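You operate a simulated robot arm through the tools that you are given. There is no shell and no other tool. Be economical: measure what you need, move in short steps, check, and stop when the job is done.

The job below is to be done with a simulated robot arm. You get a single attempt, and the scene is never put back.

## Task
Clamp the red fitting, hook up the black hose and fill it to 4 bar.
Fine: use the vice; set the regulator first; then green valve shut and regulator backed off.

It is judged by the outcome, as a careful person would: the job done as asked, and still so three seconds after it is handed in. It fails if anything else is knocked over, pushed out of place, dropped, spilled or broken.

## Robot
A 7-joint arm with a two-finger parallel gripper on a trunk, on a base that drives. Base frame: it is fixed to the floor where the robot stands at the start and does not move with it; the origin is under the middle of the robot, x ahead of it, y to its left, z up. Readings come in mm, degrees, newtons and seconds.
With the tool pointing down near the work surface it reaches from about 220 to 580 mm from the robot's upright axis, wherever it stands. Its first joint turns from -166.0 to 166.0 degrees. Places, roughly: black coupling (3x3x6 cm) [500, -200, 900]; green valve knob [500, -400, 1000]; jaws of the vice [500, -600, 900]; regulator knob [500, -300, 1000]; vice handle [400, -600, 900]; vice jaw [500, -600, 900]. Payload 3.4 kg.
The tool frame sits at the grasp point between the pads (the TCP): z along the fingers, y along the line on which they close. The tips reach 30 mm beyond it. The gripper opens to 94 mm. The fingers are 28 mm wide and 10 mm thick; the gripper's body (50 by 96 mm) begins 55 mm behind the TCP.
Orientation is told as [roll, pitch, yaw] about the base's x, y, z axes, in that order, counted from this pose: with the fingers straight down and closing along the base's y, the tool's x points along the base's -x, its y along +y and its z along -z.

## Interface
- The arm moves only by the tool drive_tool. Its argument "plan" is a list of rows, each a list of 7 numbers: the turn, a rotation vector about the base's x, y, z in degrees, then the shift along the base's x, y, z in mm, then the opening, from 0 (shut) to 1 (fully open). In form: [[wx, wy, wz, x, y, z, claw], ...]. A call has 1 to 8 rows; each row shifts and turns the commanded pose from where the row before left it. Rows are played at 5 a second. More than 50 mm and 8.6 degrees between two rows, or a gripper value outside its range, and nothing of the call is played. Where a pose cannot be reached the arm comes as near as it can. A force on the tool above 70 N (or 10 N above the force at the start of the call, whichever is more), or a blocked arm, ends the call early, and 0.2 s more pass. Each finger travels about 72 mm/s and halts on what it meets, pressing with about 30 N; the grip force reading is that of the motor and also rises with nothing between the fingers. The clock runs only during rows and for 0.2 s after the last one: add rows that do not move to give the fingers time. The reply holds the time, the measured pose of the TCP, the force on the tool along the base axes, the opening and the grip force, in the units named above and with some noise, with the torque about the TCP (base axes, N m) and any sound that the robot's microphone picked up.
- Cameras (640 x 400 px; columns grow to the right, rows downward): "scene" is now at [3.3, 123, 1643.7]; the picture's right is [-0.40, -0.92, 0.00], its down [-0.76, 0.33, -0.56] and it looks along [0.51, -0.22, -0.83] (base axes); focal length 264 px, centre (320, 200). "wrist" rides on the gripper at [76, 14, -102] in the tool frame; the picture's right is [-0.18, 0.98, 0.00], its down [-0.75, -0.14, -0.64] and it looks along [-0.63, -0.12, 0.77] (tool axes); focal length 243 px, centre (320, 200). There is no depth. A picture from a camera that has moved, and an enlarged one, comes with that camera's place and axes in the base frame and with its lens.
- camera(camera): a new picture of that camera. No time passes.
- raise_lower(by): slides the trunk up (or, below 0, down) by that many mm; the arm and the scene camera ride with it, the base frame stays. It gives what a move gives, with no picture.
- base_move(legs): drives the robot by 1 to 6 legs, each [ahead, left, turn to the left] in mm, mm and degrees, along the robot's own axes; the way and the turn of a leg run together, so that a leg with both is an arc; at most 1500 mm and 180 degrees a leg. The arm and the cameras ride along, it lands a little off, and it stops where it bumps. It gives what a move gives.
- head_to(pan, tilt): turns the head with the scene camera to pan (to the left, within 155 degrees either way) and tilt (down, from -29 to 69), counted from straight ahead of the robot. It gives what a move gives.
- enlarge(camera, box): a new picture of the part [left, top, right, bottom] of that camera's present view, enlarged. No time passes.
- sign_off(): hands the job in; it is judged then, once.

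Go step by step. Nothing tells you exact positions but the pictures and the camera data: compare them with the known pose of the tool, close in by small moves and look again before you grip or let go. The budget is 120 turns and 98 pictures, counting those below and the enlarged ones. Unless the task says otherwise, let go and move clear before handing in, and close with one line.

The tools are called after "Call:" as a command line: name --pt "numbers of a row" for each row, then --argument value for the rest, lists and objects as JSON in quotes. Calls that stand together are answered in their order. drive_tool: Moves the arm, as the interface text tells. Its arguments: {"type":"object","properties":{"plan":{"type":"array","items":{"type":"array","items":{"type":"number"}}}},"required":["plan"]} The other tools are called the same way: raise_lower (by) slides the trunk up or down; base_move (legs) drives the base; head_to (pan, tilt) turns the head that bears the scene camera; camera (camera) takes a picture; enlarge (camera, box) takes an enlarged picture of a part of a camera's view; sign_off () hands the job in.

At the start:

```text
time: 0.0
tcp_pos: [286.8, -215.1, 1202.7]
tcp_rot: [0.0, 0.0, 0.0]
force: [0.1, -0.4, 0.1]
torque: [-0.01, -0.01, 0.01]
opening: 94.1
grasp_force: 0.0
trunk travel left (down, up): [-325.0, 61.0]
robot x, y, heading: [0.6, 5.1, 0.2]
head pan, tilt: [-23.6, 56.3]
```

scene: 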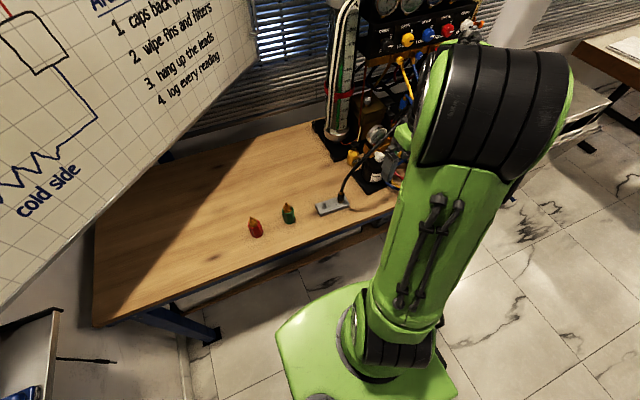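
wrist: 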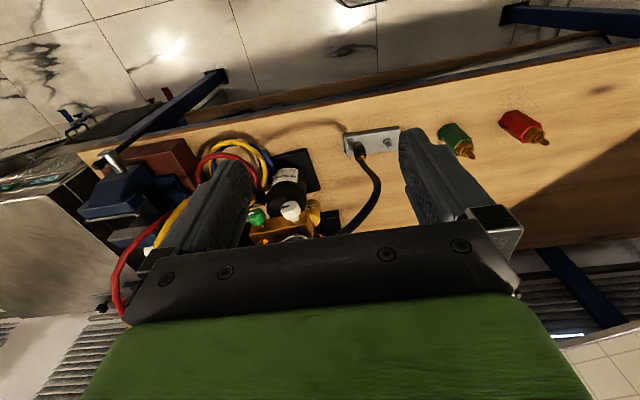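

I see a bench with a red and a green fitting, a black hose parked in a grey holder, a manifold with knobs and a blue vice to the right. I'll take closer looks first.

Call:
enlarge --camera "wrist" --box '[70, 80, 390, 280]'

Call:
enlarge --camera "wrist" --box '[320, 80, 600, 255]'

Call:
head_to --pan -60 --tilt 45

Call:
camera --camera "scene"

```text
2.00 times, centred on (230, 180) of wrist
camera zoom: at [210.3, -200.5, 1305.2], right [0.18, 0.98, 0.0], down [0.75, -0.14, 0.64], along [0.63, -0.12, -0.77], focal length 485 px, centre (500, 240)
```

zoom: 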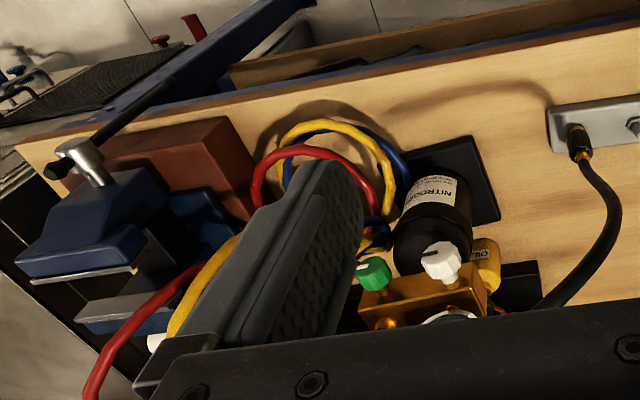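

```text
2.29 times, centred on (460, 168) of wrist
camera zoom: at [210.3, -200.5, 1305.2], right [0.18, 0.98, 0.0], down [0.75, -0.14, 0.64], along [0.63, -0.12, -0.77], focal length 555 px, centre (0, 274)
```

zoom: 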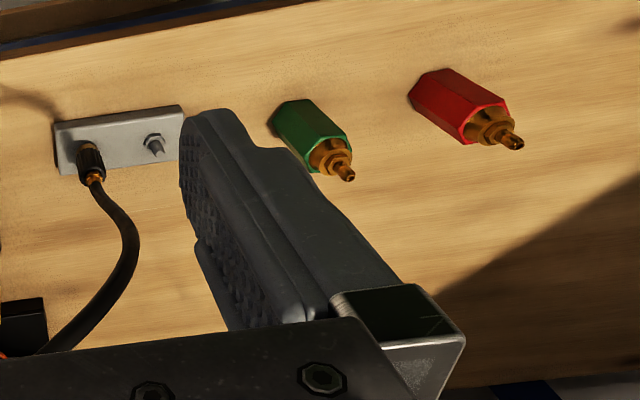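

```text
time: 1.0
tcp_pos: [286.1, -214.2, 1202.8]
tcp_rot: [0.1, 0.1, 0.0]
force: [0.1, -0.6, -0.6]
torque: [0.0, 0.0, 0.04]
opening: 93.6
grasp_force: 0.1
trunk travel left (down, up): [-325.0, 61.0]
robot x, y, heading: [0.8, 0.9, 0.0]
head pan, tilt: [-60.0, 45.0]
```

```text
93 pictures are left
camera scene: at [-20.7, 81.0, 1658.7], right [-0.87, -0.5, 0.0], down [-0.35, 0.61, -0.71], along [0.35, -0.61, -0.71], focal length 264 px, centre (320, 200)
```

scene: 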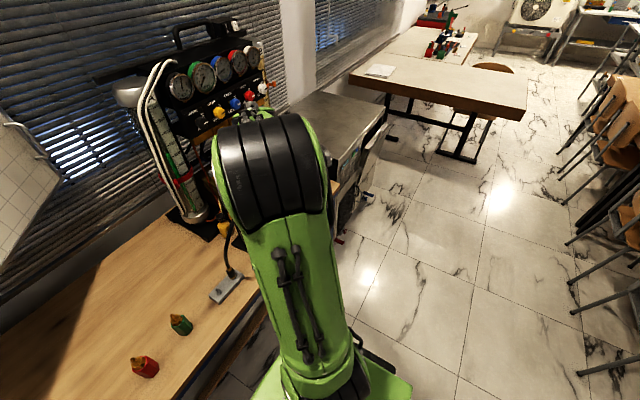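

The arm hides the vice from the head. I'll drive right along the bench to survey the vice and manifold before touching anything.

Call:
base_move --legs '[[0, -300, 0]]'

Call:
camera --camera "wrist"

Call:
head_to --pan -10 --tilt 55

Call:
camera --camera "scene"

```text
time: 3.1
tcp_pos: [286.4, -514.1, 1202.0]
tcp_rot: [0.0, 0.1, 0.1]
force: [-0.3, 0.2, -0.4]
torque: [0.04, 0.0, 0.01]
opening: 94.0
grasp_force: 0.0
trunk travel left (down, up): [-325.0, 61.0]
robot x, y, heading: [1.1, -299.3, -0.0]
head pan, tilt: [-60.0, 45.0]
```

```text
92 pictures are left
camera wrist: at [210.4, -500.1, 1305.1], right [0.18, 0.98, 0.0], down [0.75, -0.14, 0.64], along [0.63, -0.12, -0.77], focal length 243 px, centre (320, 200)
```

wrist: 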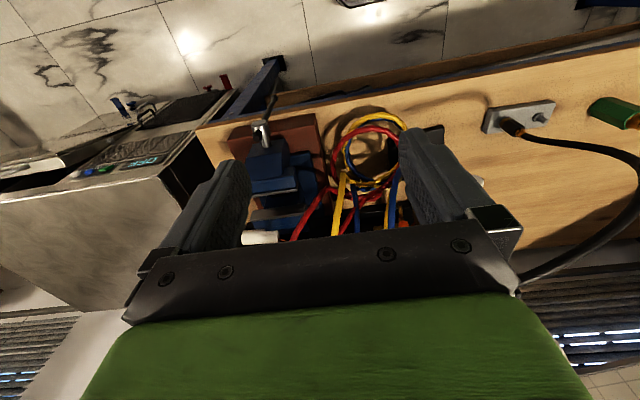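

```text
time: 4.2
tcp_pos: [287.0, -513.1, 1202.9]
tcp_rot: [0.1, 0.0, 0.1]
force: [-0.5, 0.4, -0.1]
torque: [0.04, 0.0, 0.0]
opening: 93.9
grasp_force: 0.1
trunk travel left (down, up): [-325.0, 61.0]
robot x, y, heading: [-3.3, -297.6, 0.2]
head pan, tilt: [-10.0, 55.0]
```

```text
91 pictures are left
camera scene: at [9.5, -160.2, 1645.3], right [-0.17, -0.98, 0.0], down [-0.81, 0.14, -0.57], along [0.56, -0.1, -0.82], focal length 264 px, centre (320, 200)
```

scene: 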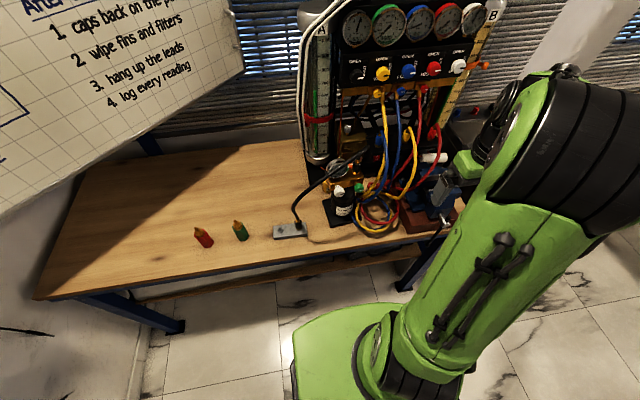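

The whole station is now in view. I'll enlarge the manifold and the vice.

Call:
enlarge --camera "scene" --box '[260, 130, 420, 230]'

Call:
enlarge --camera "scene" --box '[360, 130, 520, 230]'

Call:
enlarge --camera "wrist" --box '[220, 80, 420, 245]'

```text
4.00 times, centred on (340, 180) of scene
camera zoom: at [9.5, -160.2, 1645.3], right [-0.17, -0.98, 0.0], down [-0.81, 0.14, -0.57], along [0.56, -0.1, -0.82], focal length 1056 px, centre (240, 280)
```

zoom: 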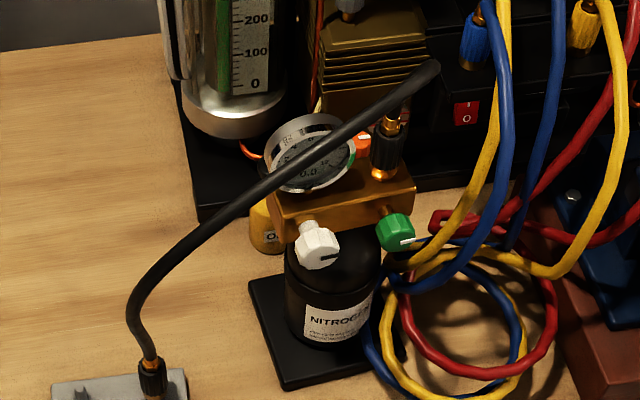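

```text
4.00 times, centred on (440, 180) of scene
camera zoom: at [9.5, -160.2, 1645.3], right [-0.17, -0.98, 0.0], down [-0.81, 0.14, -0.57], along [0.56, -0.1, -0.82], focal length 1056 px, centre (-160, 280)
```

zoom: 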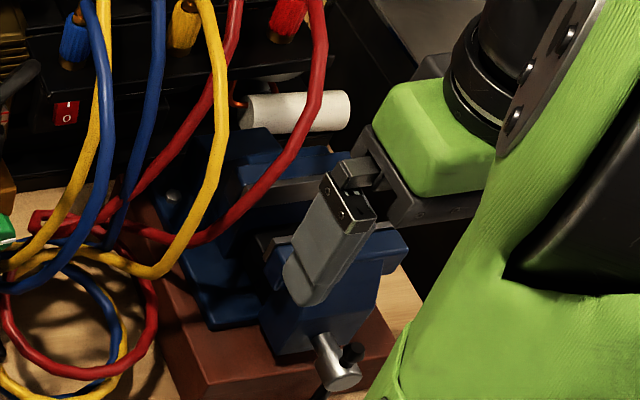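

```text
2.42 times, centred on (320, 162) of wrist
camera zoom: at [210.5, -499.3, 1305.2], right [0.18, 0.98, 0.0], down [0.75, -0.14, 0.64], along [0.63, -0.12, -0.77], focal length 588 px, centre (320, 291)
```

zoom: 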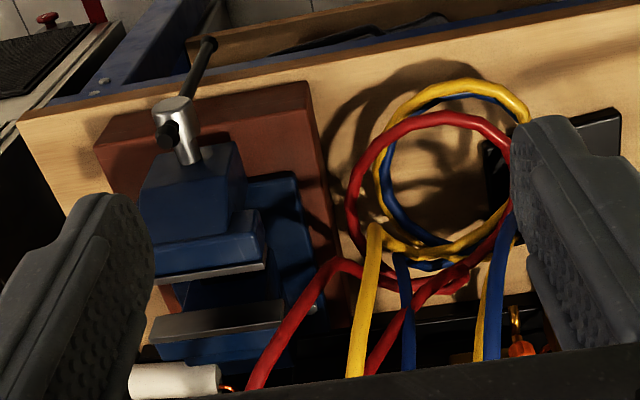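

The vice closes along x with a bar handle facing the robot; white knob = regulator, green knob = valve, black hose from the manifold to the parked coupling. I'll drive back left and move over the red fitting.

Call:
base_move --legs '[[0, 280, 0]]'

Call:
drive_tool --pt "0 0 0 20 45 -10 1" --pt "0 0 0 20 45 -10 1" --pt "0 0 0 20 45 -10 1" --pt "0 0 0 20 45 -10 1" --pt "0 0 0 20 45 -10 1" --pt "0 0 0 10 35 -10 1" --pt "0 0 0 10 20 -10 1" --pt "0 0 0 0 15 -10 1"

Call:
camera --camera "wrist"

Call:
camera --camera "scene"

```text
time: 6.2
tcp_pos: [286.5, -230.9, 1202.7]
tcp_rot: [0.0, 0.0, 0.5]
force: [-0.7, -0.3, -0.7]
torque: [-0.04, 0.0, 0.0]
opening: 94.0
grasp_force: 0.0
trunk travel left (down, up): [-325.0, 61.0]
robot x, y, heading: [1.0, -20.7, 0.7]
head pan, tilt: [-10.0, 55.0]
```

```text
refused: row 1 steps farther than a row can; nothing moved
```

```text
87 pictures are left
camera wrist: at [210.8, -217.4, 1305.3], right [0.18, 0.98, 0.0], down [0.75, -0.13, 0.64], along [0.63, -0.11, -0.77], focal length 243 px, centre (320, 200)
```

wrist: 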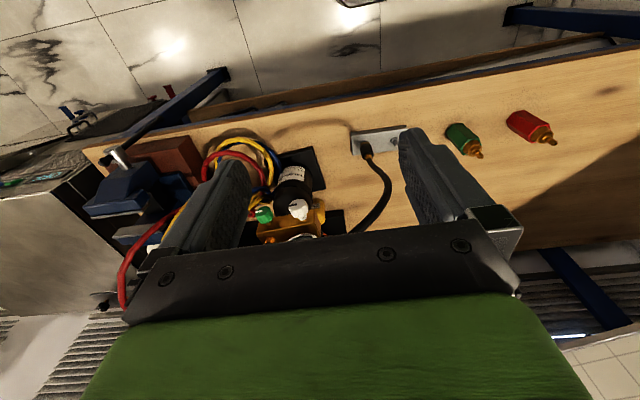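

```text
86 pictures are left
camera scene: at [7.0, 120.5, 1645.2], right [-0.17, -0.99, 0.0], down [-0.81, 0.13, -0.57], along [0.57, -0.1, -0.82], focal length 264 px, centre (320, 200)
```

scene: 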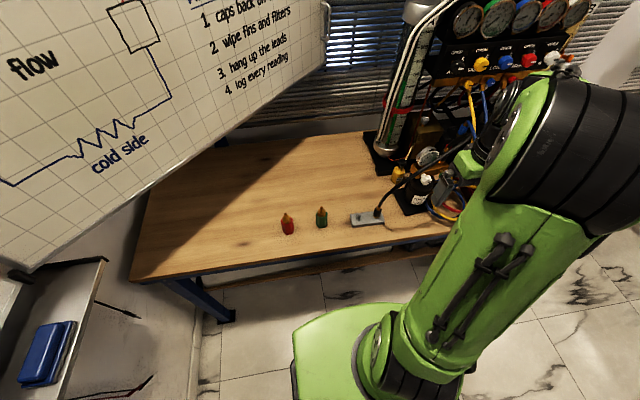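

I overstepped the row limit, so nothing moved. Repeating with smaller rows toward the red fitting.

Call:
drive_tool --pt "0 0 0 15 42 -10 1" --pt "0 0 0 15 42 -10 1" --pt "0 0 0 15 42 -10 1" --pt "0 0 0 15 42 -10 1" --pt "0 0 0 15 42 -10 1" --pt "0 0 0 15 42 -10 1" --pt "0 0 0 10 42 -10 1" --pt "0 0 0 0 35 -10 1"

Call:
camera --camera "wrist"

```text
time: 8.0
tcp_pos: [385.9, 99.8, 1120.9]
tcp_rot: [0.0, 0.0, 0.4]
force: [0.0, -0.5, -0.3]
torque: [-0.01, -0.02, 0.02]
opening: 94.2
grasp_force: 0.0
trunk travel left (down, up): [-325.0, 61.0]
robot x, y, heading: [-2.1, -20.3, 0.3]
head pan, tilt: [-10.0, 55.0]
```

```text
85 pictures are left
camera wrist: at [309.2, 113.8, 1223.0], right [0.18, 0.98, 0.0], down [0.75, -0.13, 0.64], along [0.63, -0.11, -0.77], focal length 243 px, centre (320, 200)
```

wrist: 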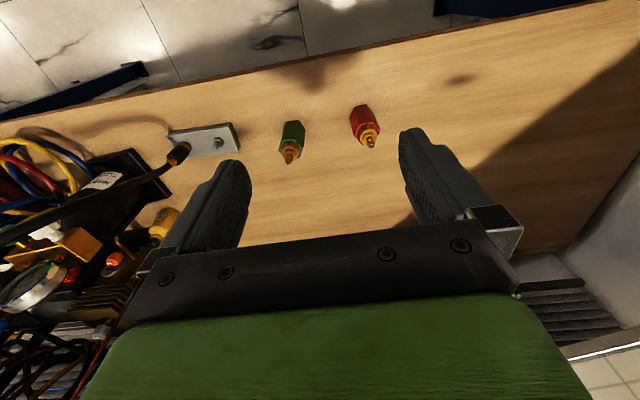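

I triangulate the red nipple tip at about [480,158,902], standing upright. I'll enlarge for detail of its shape.

Call:
enlarge --camera "wrist" --box '[240, 80, 400, 180]'

Call:
enlarge --camera "scene" --box '[240, 170, 400, 270]'

```text
4.00 times, centred on (320, 130) of wrist
camera zoom: at [309.2, 113.8, 1223.0], right [0.18, 0.98, 0.0], down [0.75, -0.13, 0.64], along [0.63, -0.11, -0.77], focal length 970 px, centre (320, 480)
```

zoom: 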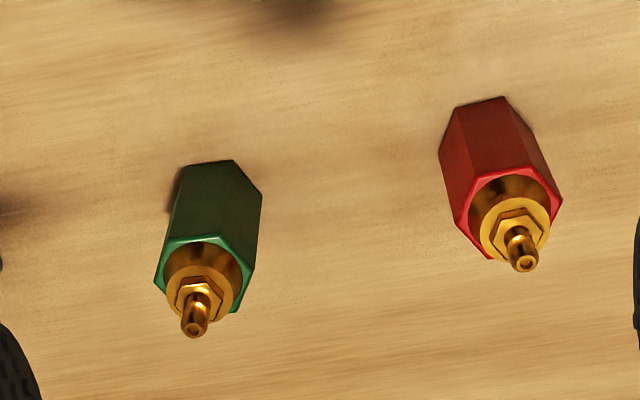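

```text
4.00 times, centred on (320, 220) of scene
camera zoom: at [6.9, 120.8, 1645.2], right [-0.17, -0.99, 0.0], down [-0.81, 0.13, -0.57], along [0.57, -0.1, -0.82], focal length 1056 px, centre (320, 120)
```

zoom: 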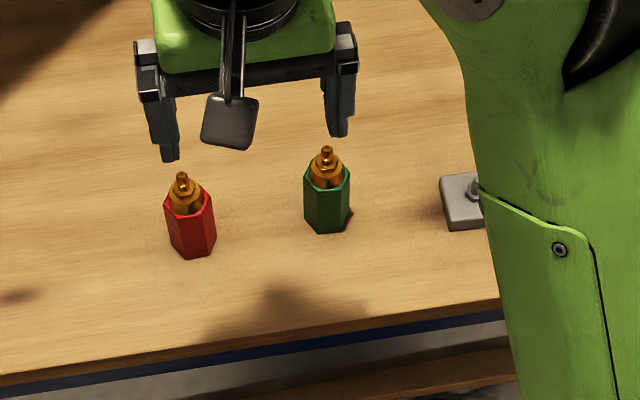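

Fitting: hex about 36 mm across flats, about 72 mm tall, on a bench at z≈800, axis near [479,157], with flats at about −5/55/115°. I'll approach with yaw 25° so the pads meet flats.

Call:
drive_tool --pt "0 0 6.2 23 14 -30 1" --pt "0 0 6.2 23 14 -30 1" --pt "0 0 6.2 23 14 -30 1" --pt "0 0 6.2 24 14 -30 1" --pt "0 0 0 0 0 0 1"

Call:
camera --camera "wrist"

Call:
enlarge --camera "scene" --box '[240, 150, 400, 250]'

```text
time: 9.2
tcp_pos: [478.8, 152.9, 1000.7]
tcp_rot: [0.0, 0.0, 25.5]
force: [0.2, 0.1, -0.3]
torque: [0.01, 0.01, 0.04]
opening: 94.0
grasp_force: 0.2
trunk travel left (down, up): [-325.0, 61.0]
robot x, y, heading: [-2.1, -17.2, 0.5]
head pan, tilt: [-10.0, 55.0]
```

```text
82 pictures are left
camera wrist: at [404.0, 132.2, 1104.0], right [-0.26, 0.97, 0.0], down [0.74, 0.2, 0.64], along [0.62, 0.16, -0.77], focal length 243 px, centre (320, 200)
```

wrist: 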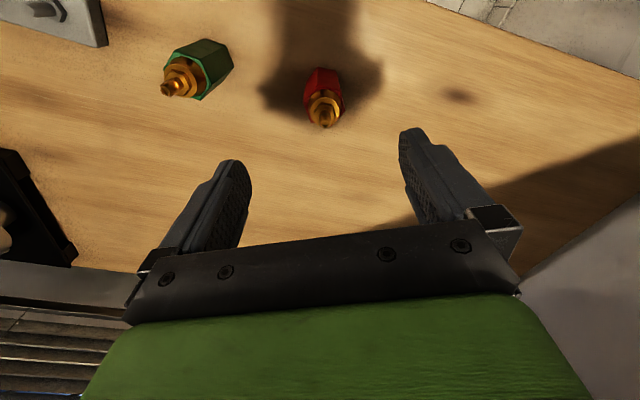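

```text
4.00 times, centred on (320, 200) of scene
camera zoom: at [6.0, 119.0, 1645.4], right [-0.17, -0.99, 0.0], down [-0.81, 0.14, -0.57], along [0.57, -0.09, -0.82], focal length 1056 px, centre (320, 200)
```

zoom: 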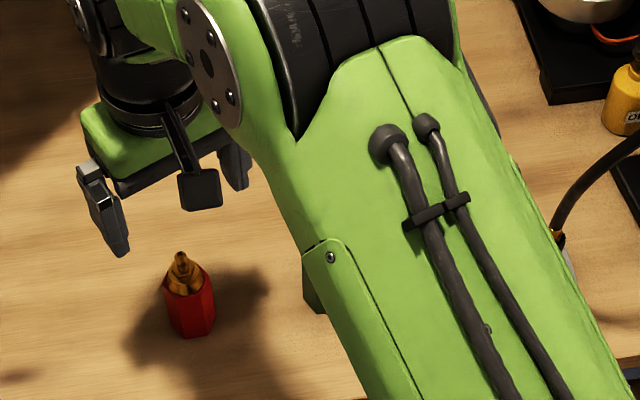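

The nipple re-measures at about [482,157]. Descending to just above with a small correction, then checking.

Call:
drive_tool --pt "0 0 0 2 4 -32 1" --pt "0 0 0 0 0 -33 1" --pt "0 0 0 0 0 0 1"

Call:
enlarge --camera "wrist" --box '[160, 60, 480, 260]'

```text
time: 10.0
tcp_pos: [482.1, 157.6, 935.6]
tcp_rot: [0.1, 0.1, 25.3]
force: [-0.1, -0.5, -0.6]
torque: [0.02, -0.01, 0.0]
opening: 94.1
grasp_force: 0.2
trunk travel left (down, up): [-325.0, 61.0]
robot x, y, heading: [-3.9, -17.4, 0.5]
head pan, tilt: [-10.0, 55.0]
```

```text
2.00 times, centred on (320, 160) of wrist
camera zoom: at [406.9, 137.0, 1039.0], right [-0.25, 0.97, 0.0], down [0.74, 0.19, 0.64], along [0.62, 0.16, -0.77], focal length 485 px, centre (320, 280)
```

zoom: 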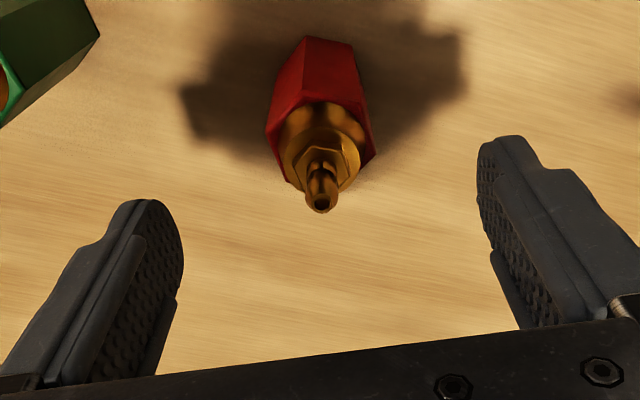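

Refined: axis about [480,156], hex flats roughly at 0/60/120°, so yaw 30. Descend to grip the top of the hex.

Call:
drive_tool --pt "0 0 4.7 -2 -1 -20 1" --pt "0 0 0 0 0 -18 1" --pt "0 0 0 0 0 -15 1" --pt "0 0 0 0 0 0 1"

Call:
camera --camera "wrist"

Call:
enlarge --camera "scene" --box '[240, 150, 400, 250]'

```text
time: 11.0
tcp_pos: [480.0, 155.8, 883.2]
tcp_rot: [0.1, 0.0, 30.0]
force: [-0.3, -0.3, -0.3]
torque: [0.01, 0.02, -0.01]
opening: 94.0
grasp_force: 0.0
trunk travel left (down, up): [-325.0, 61.0]
robot x, y, heading: [-4.3, -16.0, 0.5]
head pan, tilt: [-10.0, 55.0]
```

```text
79 pictures are left
camera wrist: at [407.0, 130.1, 987.1], right [-0.33, 0.94, 0.0], down [0.72, 0.25, 0.64], along [0.61, 0.21, -0.77], focal length 243 px, centre (320, 200)
```

wrist: 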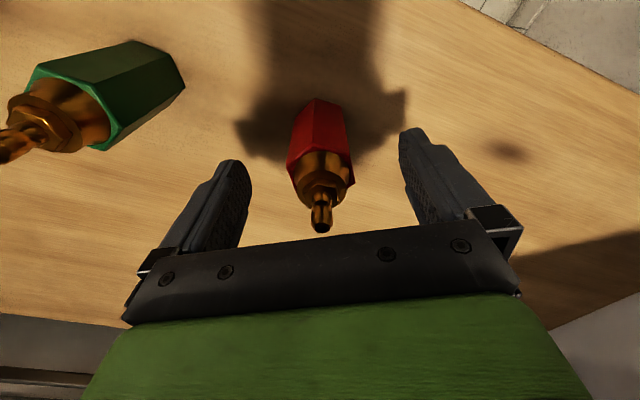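

```text
4.00 times, centred on (320, 200) of scene
camera zoom: at [6.9, 119.6, 1645.3], right [-0.17, -0.99, 0.0], down [-0.81, 0.14, -0.57], along [0.57, -0.09, -0.82], focal length 1056 px, centre (320, 200)
```

zoom: 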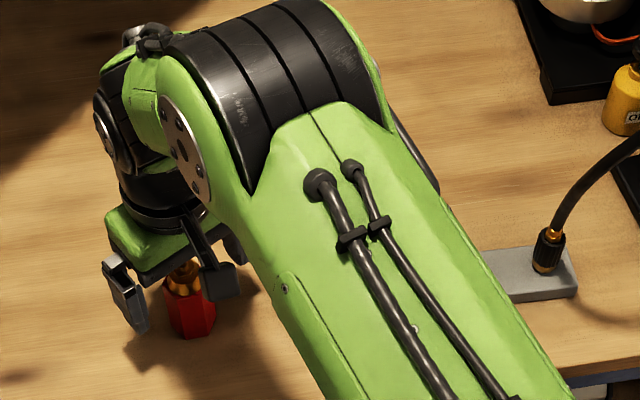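

Tips straddle the hex about 26 mm below its top. Closing.

Call:
drive_tool --pt "0 0 0 0 0 0 0.5" --pt "0 0 0 0 0 0 0.3" --pt "0 0 0 0 0 0 0" --pt "0 0 0 0 0 0 0" --pt "0 0 0 0 0 0 0"

Call:
drive_tool --pt "0 0 0 0 0 10 0" --pt "0 0 0 0 0 30 0" --pt "0 0 0 0 0 40 0" --pt "0 0 0 0 0 40 0" --pt "0 0 0 0 0 30 0" --pt "0 0 0 0 0 0 0"

Call:
camera --camera "wrist"

```text
time: 12.2
tcp_pos: [480.7, 155.1, 883.2]
tcp_rot: [0.0, -0.1, 30.0]
force: [-0.2, 0.8, 1.2]
torque: [0.08, -0.01, -0.03]
opening: 35.9
grasp_force: 30.1
trunk travel left (down, up): [-325.0, 61.0]
robot x, y, heading: [-3.8, -17.8, 0.5]
head pan, tilt: [-10.0, 55.0]
```

```text
time: 13.6
tcp_pos: [481.1, 160.0, 1036.0]
tcp_rot: [0.1, 0.1, 30.0]
force: [0.5, -0.6, -3.3]
torque: [-0.03, 0.03, -0.01]
opening: 35.4
grasp_force: 29.9
trunk travel left (down, up): [-325.0, 61.0]
robot x, y, heading: [-0.6, -20.0, 0.7]
head pan, tilt: [-10.0, 55.0]
```

```text
77 pictures are left
camera wrist: at [408.3, 134.3, 1137.8], right [-0.33, 0.94, 0.0], down [0.72, 0.26, 0.64], along [0.6, 0.21, -0.77], focal length 243 px, centre (320, 200)
```

wrist: 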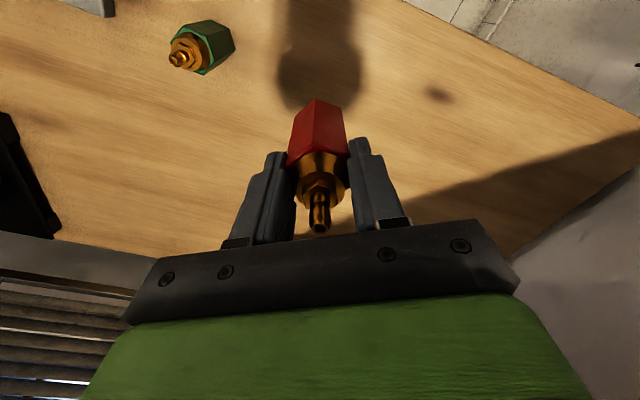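

Firm grip on flats (36 mm). Now retract toward the robot, then drive right to the vice.

Call:
drive_tool --pt "0 0 0 -35 -20 20 0" --pt "0 0 0 -35 -20 20 0" --pt "0 0 0 -35 -20 20 0" --pt "0 0 0 -35 -20 20 0" --pt "0 0 0 -35 -20 20 0" --pt "0 0 0 0 0 0 0"

Call:
base_move --legs '[[0, -500, -0.6]]'

Call:
camera --camera "wrist"

Call:
camera --camera "scene"

```text
time: 15.0
tcp_pos: [307.8, 59.1, 1135.4]
tcp_rot: [0.0, 0.1, 30.0]
force: [0.2, 0.7, -3.6]
torque: [-0.04, 0.0, -0.01]
opening: 35.5
grasp_force: 30.3
trunk travel left (down, up): [-325.0, 61.0]
robot x, y, heading: [1.3, -20.0, 0.3]
head pan, tilt: [-10.0, 55.0]
```

```text
time: 18.0
tcp_pos: [309.4, -455.7, 1136.1]
tcp_rot: [0.0, -0.1, 29.6]
force: [0.1, 0.4, -2.7]
torque: [0.0, 0.04, 0.0]
opening: 35.6
grasp_force: 29.9
trunk travel left (down, up): [-325.0, 61.0]
robot x, y, heading: [1.1, -529.8, 0.3]
head pan, tilt: [-10.0, 55.0]
```

```text
76 pictures are left
camera wrist: at [236.0, -479.7, 1238.4], right [-0.33, 0.95, 0.0], down [0.73, 0.25, 0.64], along [0.61, 0.21, -0.77], focal length 243 px, centre (320, 200)
```

wrist: 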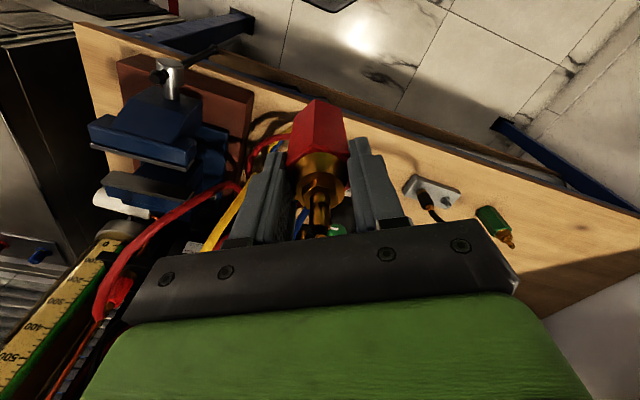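

```text
75 pictures are left
camera scene: at [11.0, -391.4, 1645.4], right [-0.17, -0.99, 0.0], down [-0.81, 0.14, -0.57], along [0.56, -0.1, -0.82], focal length 264 px, centre (320, 200)
```

scene: 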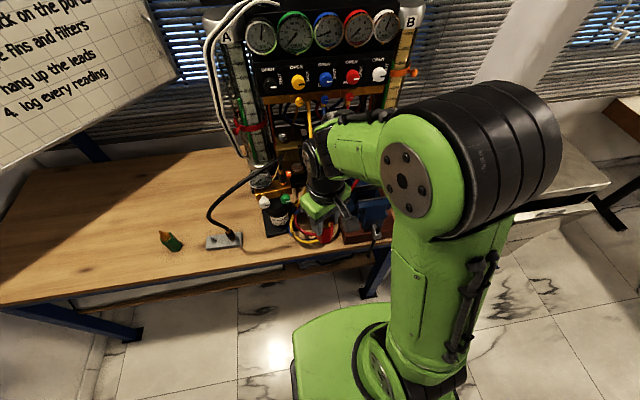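

Next I move the tool toward the vice line for a second view so I can triangulate the jaws.

Call:
drive_tool --pt "0 0 0 5 -42 0 0" --pt "0 0 0 5 -42 0 0" --pt "0 0 0 5 -42 0 0" --pt "0 0 0 5 -42 0 0" --pt "0 0 0 0 0 0 0"

Call:
enlarge --camera "wrist" --box '[160, 30, 480, 230]'

Call:
enlarge --camera "scene" --box '[280, 150, 440, 250]'

```text
time: 19.2
tcp_pos: [330.6, -622.4, 1136.6]
tcp_rot: [0.1, -0.1, 29.7]
force: [0.0, 0.2, -2.7]
torque: [-0.02, 0.0, 0.03]
opening: 35.7
grasp_force: 30.2
trunk travel left (down, up): [-325.0, 61.0]
robot x, y, heading: [1.3, -532.5, 0.1]
head pan, tilt: [-10.0, 55.0]
```

```text
2.00 times, centred on (320, 130) of wrist
camera zoom: at [256.7, -648.4, 1239.4], right [-0.33, 0.95, 0.0], down [0.72, 0.25, 0.64], along [0.61, 0.21, -0.77], focal length 485 px, centre (320, 340)
```

zoom: 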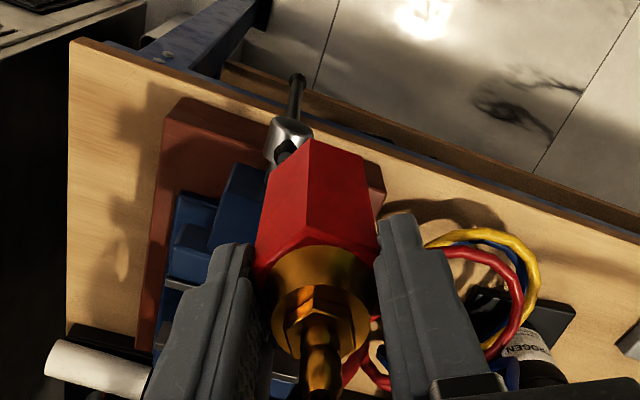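

```text
4.00 times, centred on (360, 200) of scene
camera zoom: at [10.8, -389.7, 1645.2], right [-0.17, -0.99, 0.0], down [-0.81, 0.14, -0.57], along [0.56, -0.1, -0.82], focal length 1056 px, centre (160, 200)
```

zoom: 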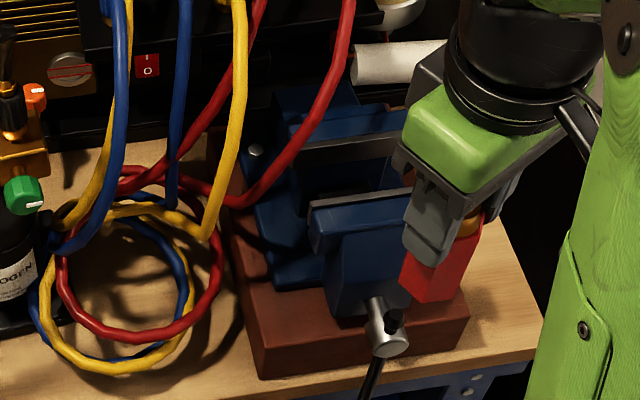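

Estimated jaws: rear face x≈517, front face x≈470, tops z≈945, jaw span y≈−598…−680; a red hose arches near [488,−591,1080], close to where the gripper body would go. I'll take two unobstructed views of the vice and hoses to measure them well.

Call:
drive_tool --pt "0 0 0 0 40 0 0" --pt "0 0 0 0 40 0 0" --pt "0 0 0 0 40 0 0" --pt "0 0 0 0 0 0 0"

Call:
enlarge --camera "wrist" --box '[60, 20, 380, 220]'

Call:
drive_tool --pt "0 0 0 -10 30 35 0" --pt "0 0 0 -10 30 35 0" --pt "0 0 0 -10 30 35 0" --pt "0 0 0 -10 30 35 0" --pt "0 0 0 0 0 0 0"

Call:
enlarge --camera "wrist" --box '[40, 20, 360, 220]'

Call:
enlarge --camera "scene" --box '[280, 120, 440, 220]'

```text
time: 20.2
tcp_pos: [330.0, -504.6, 1133.2]
tcp_rot: [0.0, 0.0, 29.6]
force: [-0.2, -0.8, -3.1]
torque: [0.03, -0.03, -0.02]
opening: 35.5
grasp_force: 29.3
trunk travel left (down, up): [-325.0, 61.0]
robot x, y, heading: [2.4, -533.0, 0.2]
head pan, tilt: [-10.0, 55.0]
```

```text
2.00 times, centred on (220, 120) of wrist
camera zoom: at [256.4, -529.9, 1236.4], right [-0.33, 0.95, 0.0], down [0.73, 0.25, 0.64], along [0.61, 0.21, -0.77], focal length 485 px, centre (520, 360)
```

zoom: 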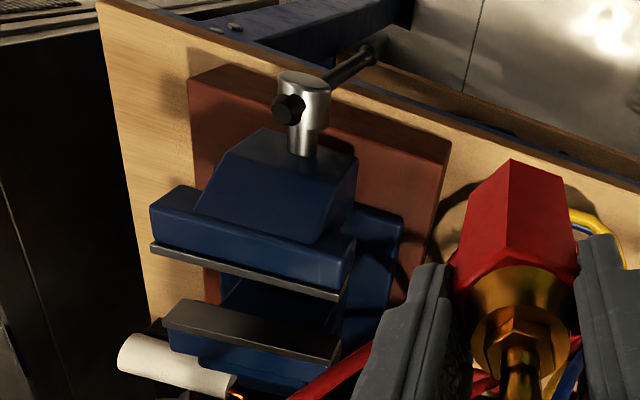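

```text
time: 21.4
tcp_pos: [288.1, -382.0, 1277.8]
tcp_rot: [-0.1, -0.1, 29.7]
force: [0.1, 0.0, -2.9]
torque: [-0.02, 0.02, 0.04]
opening: 35.6
grasp_force: 30.5
trunk travel left (down, up): [-325.0, 61.0]
robot x, y, heading: [0.7, -533.5, 0.2]
head pan, tilt: [-10.0, 55.0]
```

```text
2.00 times, centred on (200, 120) of wrist
camera zoom: at [215.2, -407.1, 1381.5], right [-0.33, 0.95, 0.0], down [0.73, 0.25, 0.64], along [0.61, 0.21, -0.77], focal length 485 px, centre (560, 360)
```

zoom: 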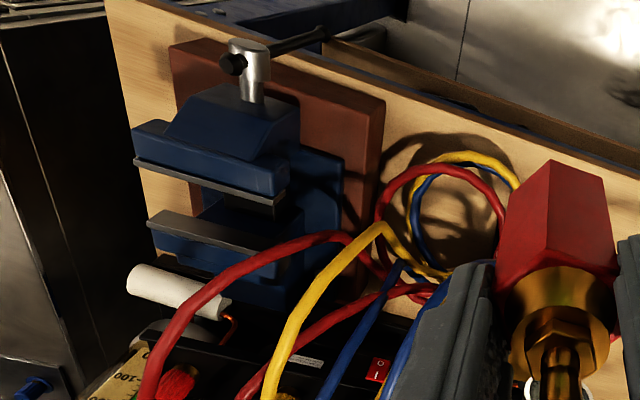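

```text
4.00 times, centred on (360, 170) of scene
camera zoom: at [11.6, -391.4, 1645.3], right [-0.17, -0.99, 0.0], down [-0.81, 0.14, -0.57], along [0.56, -0.1, -0.82], focal length 1056 px, centre (160, 320)
```

zoom: 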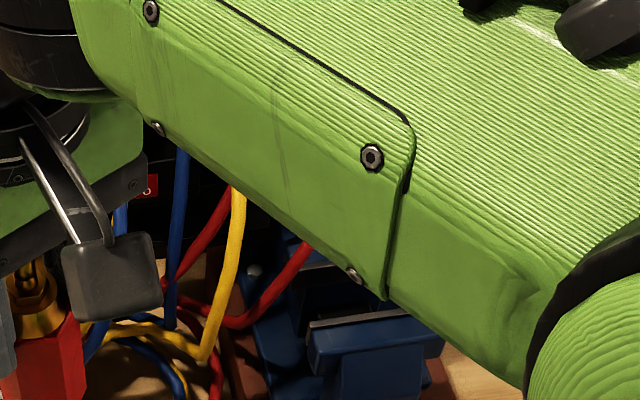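

The hose arch runs roughly through [450,−569,1042] – [552,−627,1064], so I'll clamp the fitting toward the right half of the jaws (y≈−660) with yaw 90, which gives a narrow gripper profile in y and a wrist view straight along the jaw gap. First move out to the robot side and rotate.

Call:
drive_tool --pt "0 0 7.5 4 -35 -5 0" --pt "0 0 7.5 4 -35 -5 0" --pt "0 0 7.5 4 -35 -5 0" --pt "0 0 7.5 4 -35 -5 0" --pt "0 0 7.5 4 -35 -5 0" --pt "0 0 7.5 4 -35 -5 0" --pt "0 0 7.5 4 -35 -5 0" --pt "0 0 7.8 4 -35 -5 0"

Call:
camera --camera "wrist"

Call:
camera --camera "scene"

```text
time: 23.2
tcp_pos: [322.7, -662.5, 1234.9]
tcp_rot: [0.0, -0.1, 89.9]
force: [-0.1, -0.1, -3.3]
torque: [0.01, 0.01, -0.03]
opening: 35.7
grasp_force: 30.1
trunk travel left (down, up): [-325.0, 61.0]
robot x, y, heading: [4.0, -530.8, 0.2]
head pan, tilt: [-10.0, 55.0]
```

```text
69 pictures are left
camera wrist: at [307.9, -739.6, 1338.5], right [-0.98, 0.18, 0.0], down [0.14, 0.75, 0.64], along [0.12, 0.63, -0.77], focal length 243 px, centre (320, 200)
```

wrist: 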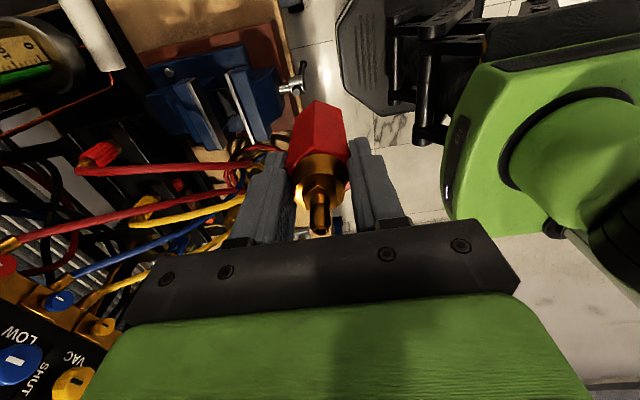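

```text
68 pictures are left
camera scene: at [11.7, -392.5, 1645.4], right [-0.17, -0.99, 0.0], down [-0.81, 0.14, -0.57], along [0.56, -0.1, -0.82], focal length 264 px, centre (320, 200)
```

scene: 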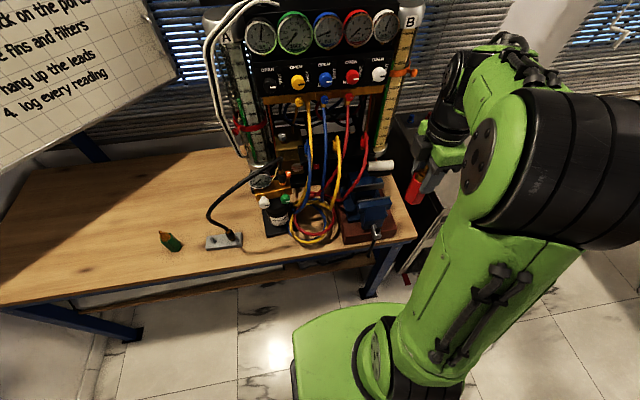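

Both cameras now see the vice unobstructed. Enlarging both for precise jaw coordinates.

Call:
enlarge --camera "scene" --box '[280, 130, 440, 230]'

Call:
enlarge --camera "wrist" --box '[120, 40, 320, 165]'

```text
4.00 times, centred on (360, 180) of scene
camera zoom: at [11.7, -392.5, 1645.4], right [-0.17, -0.99, 0.0], down [-0.81, 0.14, -0.57], along [0.56, -0.1, -0.82], focal length 1056 px, centre (160, 280)
```

zoom: 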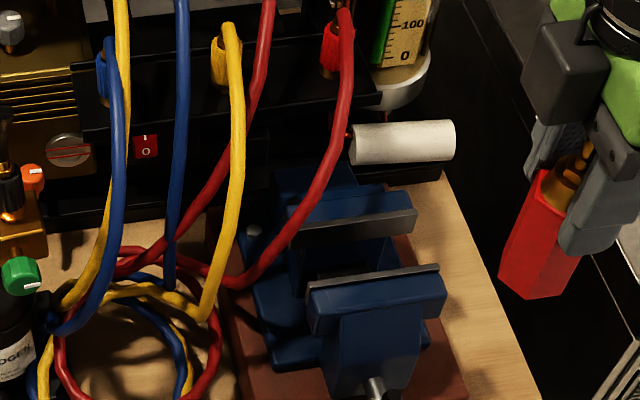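

```text
3.20 times, centred on (220, 102) of wrist
camera zoom: at [307.9, -739.6, 1338.5], right [-0.98, 0.18, 0.0], down [0.14, 0.75, 0.64], along [0.12, 0.63, -0.77], focal length 776 px, centre (640, 512)
```

zoom: 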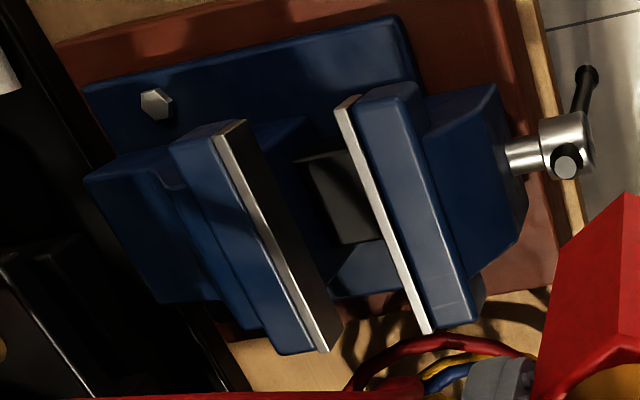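

Jaws now well fixed: faces at x≈446 and 499, y −685…−583, tops z≈986, plates about 29 mm tall, screw axis at about y −634, z 904. I need the height of the slide the fitting will stand on, so I'll zoom in.

Call:
enlarge --camera "scene" --box '[340, 175, 404, 215]'

Call:
enlarge --camera "wrist" --box '[180, 60, 276, 120]'

```text
10.00 times, centred on (372, 195) of scene
camera zoom: at [11.7, -392.5, 1645.4], right [-0.17, -0.99, 0.0], down [-0.81, 0.14, -0.57], along [0.56, -0.1, -0.82], focal length 2641 px, centre (-200, 250)
```

zoom: 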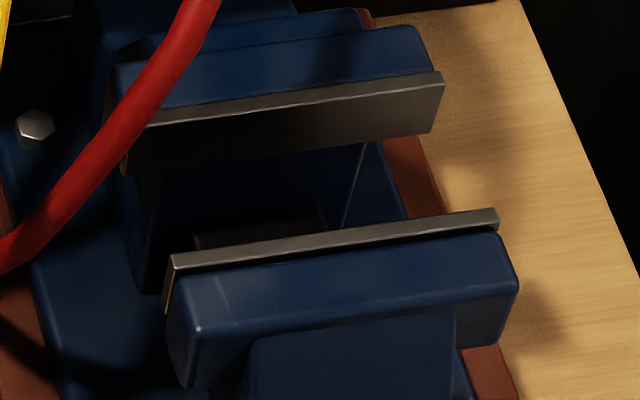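

```text
6.67 times, centred on (228, 90) of wrist
camera zoom: at [307.9, -739.6, 1338.5], right [-0.98, 0.18, 0.0], down [0.14, 0.75, 0.64], along [0.12, 0.63, -0.77], focal length 1618 px, centre (933, 933)
```

zoom: 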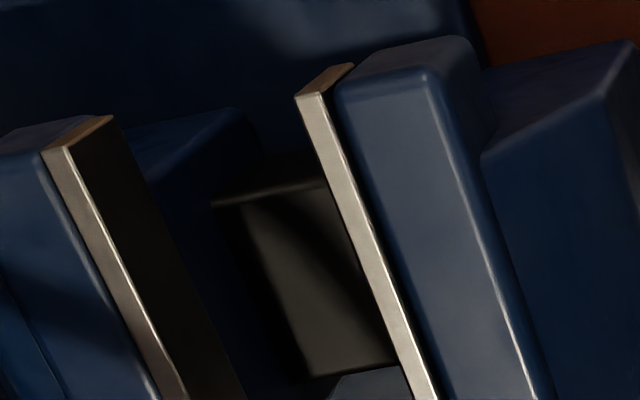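

The slide's top is at z≈920, so once seated the hex will only stick out about 10 mm above the jaws. My grip overlaps 26 mm, so I'll go back, set the fitting on the bench, and regrip it nearer its top.

Call:
base_move --legs '[[0, 600, 0]]'

Call:
drive_tool --pt "0 0 0 15 32 -25 0" --pt "0 0 0 15 32 -25 0" --pt "0 0 0 20 32 -25 0" --pt "0 0 0 20 32 -25 0" --pt "0 0 0 20 32 -25 0" --pt "0 0 0 20 32 -25 0" --pt "0 0 0 20 30 -25 0" --pt "0 0 0 20 10 -20 0"

Call:
camera --camera "wrist"

```text
time: 26.6
tcp_pos: [321.8, -62.0, 1236.6]
tcp_rot: [0.0, -0.1, 89.4]
force: [0.0, 1.1, -2.8]
torque: [0.0, -0.01, 0.0]
opening: 35.5
grasp_force: 29.8
trunk travel left (down, up): [-325.0, 61.0]
robot x, y, heading: [2.1, 68.2, -0.4]
head pan, tilt: [-10.0, 55.0]
```

```text
time: 28.4
tcp_pos: [476.0, 171.7, 1040.6]
tcp_rot: [0.0, 0.0, 89.3]
force: [-0.3, -0.5, -3.9]
torque: [-0.03, 0.03, -0.04]
opening: 35.7
grasp_force: 30.0
trunk travel left (down, up): [-325.0, 61.0]
robot x, y, heading: [3.8, 70.5, -0.4]
head pan, tilt: [-10.0, 55.0]
```

```text
63 pictures are left
camera wrist: at [460.1, 95.5, 1143.1], right [-0.98, 0.2, 0.0], down [0.15, 0.75, 0.64], along [0.12, 0.63, -0.77], focal length 243 px, centre (320, 200)
```

wrist: 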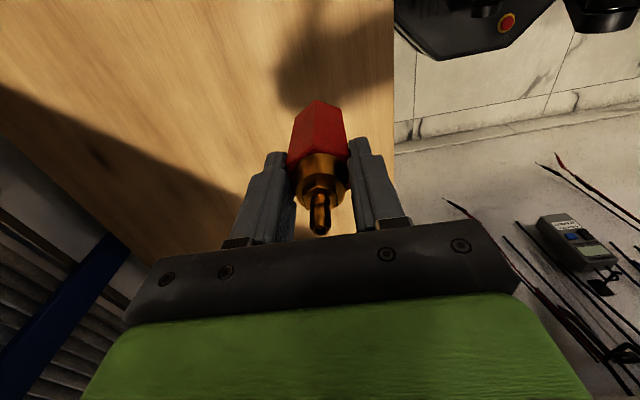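

Clear bench below. Lower to about 3 mm above the bench, then touch down gently.

Call:
drive_tool --pt "0 0 0 0 0 -45 0" --pt "0 0 0 0 0 -45 0" --pt "0 0 0 0 0 -40 0" --pt "0 0 0 0 0 -20 0" --pt "0 0 0 0 0 -4 0" --pt "0 0 0 0 0 0 0"

Call:
drive_tool --pt "0 0 0 0 0 -1.5 0" --pt "0 0 0 0 0 -1.5 0" --pt "0 0 0 0 0 0 0"

```text
time: 29.8
tcp_pos: [473.1, 171.1, 886.3]
tcp_rot: [0.0, 0.0, 89.3]
force: [0.3, -0.7, -3.1]
torque: [0.03, -0.02, 0.01]
opening: 35.4
grasp_force: 30.0
trunk travel left (down, up): [-325.0, 61.0]
robot x, y, heading: [2.5, 72.1, -0.8]
head pan, tilt: [-10.0, 55.0]
```

```text
time: 30.6
tcp_pos: [473.2, 169.7, 884.8]
tcp_rot: [-0.1, -0.1, 89.4]
force: [1.6, -0.7, 3.8]
torque: [0.07, -0.01, 0.0]
opening: 35.6
grasp_force: 29.8
trunk travel left (down, up): [-325.0, 61.0]
robot x, y, heading: [4.7, 74.3, -0.3]
head pan, tilt: [-10.0, 55.0]
```

Contact felt. Release, rise 14 mm and look before regripping.

Call:
drive_tool --pt "0 0 0 0 0 0 0.55" --pt "0 0 0 0 0 0 0.6" --pt "0 0 0 0 0 0 0.6" --pt "0 0 0 0 0 7 0.6" --pt "0 0 0 0 0 7 0.6" --pt "0 0 0 0 0 0 0.6"

Call:
enlarge --camera "wrist" --box '[220, 80, 420, 240]'

Call:
enlarge --camera "scene" --box '[240, 140, 400, 240]'

```text
time: 32.0
tcp_pos: [471.3, 171.3, 899.1]
tcp_rot: [-0.1, 0.0, 89.4]
force: [-0.1, -0.7, -0.7]
torque: [-0.01, 0.01, 0.0]
opening: 56.5
grasp_force: 0.0
trunk travel left (down, up): [-325.0, 61.0]
robot x, y, heading: [1.8, 72.2, -0.5]
head pan, tilt: [-10.0, 55.0]
```

```text
2.50 times, centred on (320, 160) of wrist
camera zoom: at [456.6, 94.8, 1001.4], right [-0.98, 0.19, 0.0], down [0.15, 0.75, 0.64], along [0.12, 0.63, -0.77], focal length 606 px, centre (320, 300)
```

zoom: 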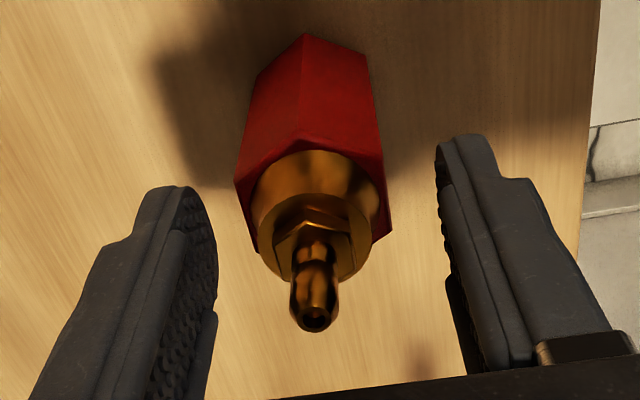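

```text
4.00 times, centred on (320, 190) of scene
camera zoom: at [13.6, 211.3, 1645.3], right [-0.18, -0.98, 0.0], down [-0.81, 0.15, -0.57], along [0.56, -0.1, -0.82], focal length 1056 px, centre (320, 240)
```

zoom: 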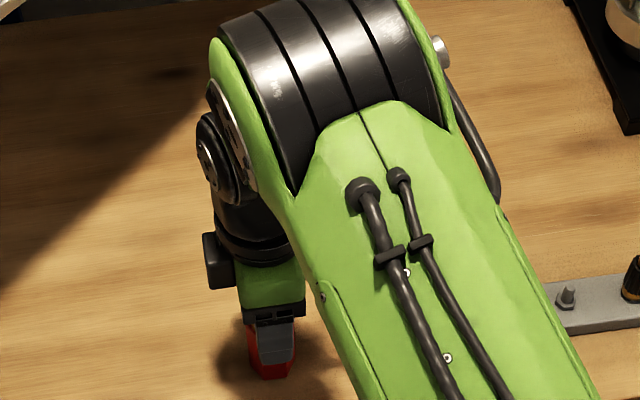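

Hex top is at z≈880; tips at 869. I'll go 1 mm lower for about 12 mm overlap, regrip and lift.

Call:
drive_tool --pt "0 0 0 1 -1 -1 0.5" --pt "0 0 0 0 0 0 0.3" --pt "0 0 0 0 0 0 0" --pt "0 0 0 0 0 0 0" --pt "0 0 0 0 0 0 0"

Call:
drive_tool --pt "0 0 0 0 0 10 0" --pt "0 0 0 0 0 30 0" --pt "0 0 0 0 0 40 0" --pt "0 0 0 0 0 40 0" --pt "0 0 0 0 0 0 0"

Call:
camera --camera "wrist"

```text
time: 33.2
tcp_pos: [472.8, 171.2, 898.5]
tcp_rot: [0.0, 0.0, 89.4]
force: [2.2, 0.2, 3.0]
torque: [0.0, -0.1, 0.01]
opening: 35.7
grasp_force: 30.0
trunk travel left (down, up): [-325.0, 61.0]
robot x, y, heading: [1.0, 72.5, -0.4]
head pan, tilt: [-10.0, 55.0]
```

```text
time: 34.4
tcp_pos: [474.1, 170.5, 1014.6]
tcp_rot: [0.1, -0.1, 89.4]
force: [-0.4, 0.4, -3.5]
torque: [-0.06, -0.01, 0.03]
opening: 35.8
grasp_force: 30.1
trunk travel left (down, up): [-325.0, 61.0]
robot x, y, heading: [0.2, 75.8, -0.6]
head pan, tilt: [-10.0, 55.0]
```

```text
60 pictures are left
camera wrist: at [459.0, 94.5, 1117.8], right [-0.98, 0.19, 0.0], down [0.15, 0.75, 0.64], along [0.12, 0.63, -0.77], focal length 243 px, centre (320, 200)
```

wrist: 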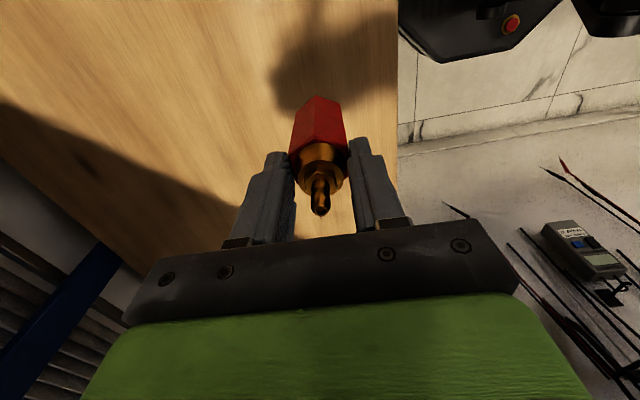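

Held, with the fitting's bottom 97 mm below the TCP. Retract and drive back to the vice.

Call:
drive_tool --pt "0 0 -7.5 -25 -35 25 0" --pt "0 0 -7.5 -25 -35 25 0" --pt "0 0 -7.5 -25 -35 25 0" --pt "0 0 -7.5 -25 -35 25 0" --pt "0 0 -7.5 -25 -35 25 0" --pt "0 0 -7.5 -20 -35 25 0" --pt "0 0 -7.5 -15 -20 25 0" --pt "0 0 -6.9 0 0 15 0"

Call:
base_move --legs '[[0, -610, 0.5]]'

```text
time: 36.2
tcp_pos: [313.6, -59.9, 1206.4]
tcp_rot: [0.0, 0.1, 30.0]
force: [0.1, 0.3, -2.7]
torque: [0.02, 0.02, -0.02]
opening: 35.4
grasp_force: 30.0
trunk travel left (down, up): [-325.0, 61.0]
robot x, y, heading: [3.6, 72.0, -0.3]
head pan, tilt: [-10.0, 55.0]
```

```text
time: 39.6
tcp_pos: [313.7, -658.5, 1206.8]
tcp_rot: [0.0, 0.0, 30.5]
force: [-0.3, 0.0, -3.4]
torque: [-0.01, -0.02, -0.01]
opening: 35.3
grasp_force: 29.8
trunk travel left (down, up): [-325.0, 61.0]
robot x, y, heading: [2.1, -528.8, -0.0]
head pan, tilt: [-10.0, 55.0]
```

Now move above the jaw gap at z 1110 (fitting bottom about 27 mm above the jaws) and check.

Call:
drive_tool --pt "0 0 0 39 4 -20 0" --pt "0 0 0 39 4 -25 0" --pt "0 0 0 40 4 -26 0" --pt "0 0 0 40 3 -26 0" --pt "0 0 0 0 0 0 0"

Call:
camera --camera "wrist"

Call:
enlarge --camera "scene" --box '[280, 100, 440, 200]'

```text
time: 40.8
tcp_pos: [468.7, -644.5, 1107.8]
tcp_rot: [0.0, 0.0, 30.5]
force: [-0.4, 0.0, -2.6]
torque: [0.0, -0.01, -0.01]
opening: 35.5
grasp_force: 29.8
trunk travel left (down, up): [-325.0, 61.0]
robot x, y, heading: [-1.9, -528.9, -0.3]
head pan, tilt: [-10.0, 55.0]
```

```text
59 pictures are left
camera wrist: at [396.5, -669.7, 1211.2], right [-0.34, 0.94, 0.0], down [0.72, 0.26, 0.64], along [0.6, 0.22, -0.77], focal length 243 px, centre (320, 200)
```

wrist: 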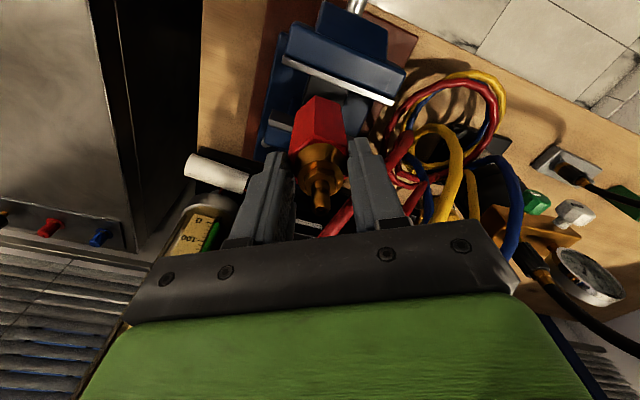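

```text
4.00 times, centred on (360, 150) of scene
camera zoom: at [9.5, -388.6, 1645.3], right [-0.17, -0.98, 0.0], down [-0.81, 0.14, -0.57], along [0.57, -0.1, -0.82], focal length 1056 px, centre (160, 400)
```

zoom: 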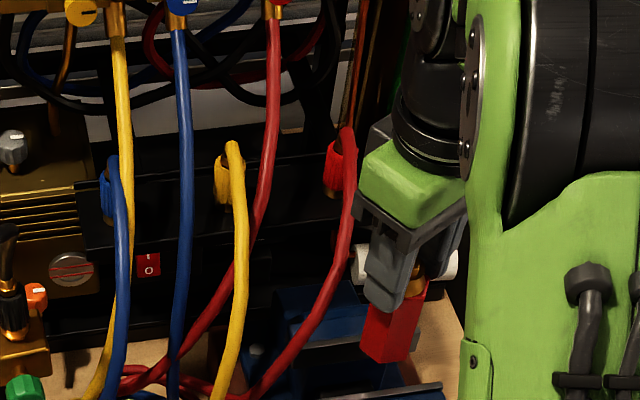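

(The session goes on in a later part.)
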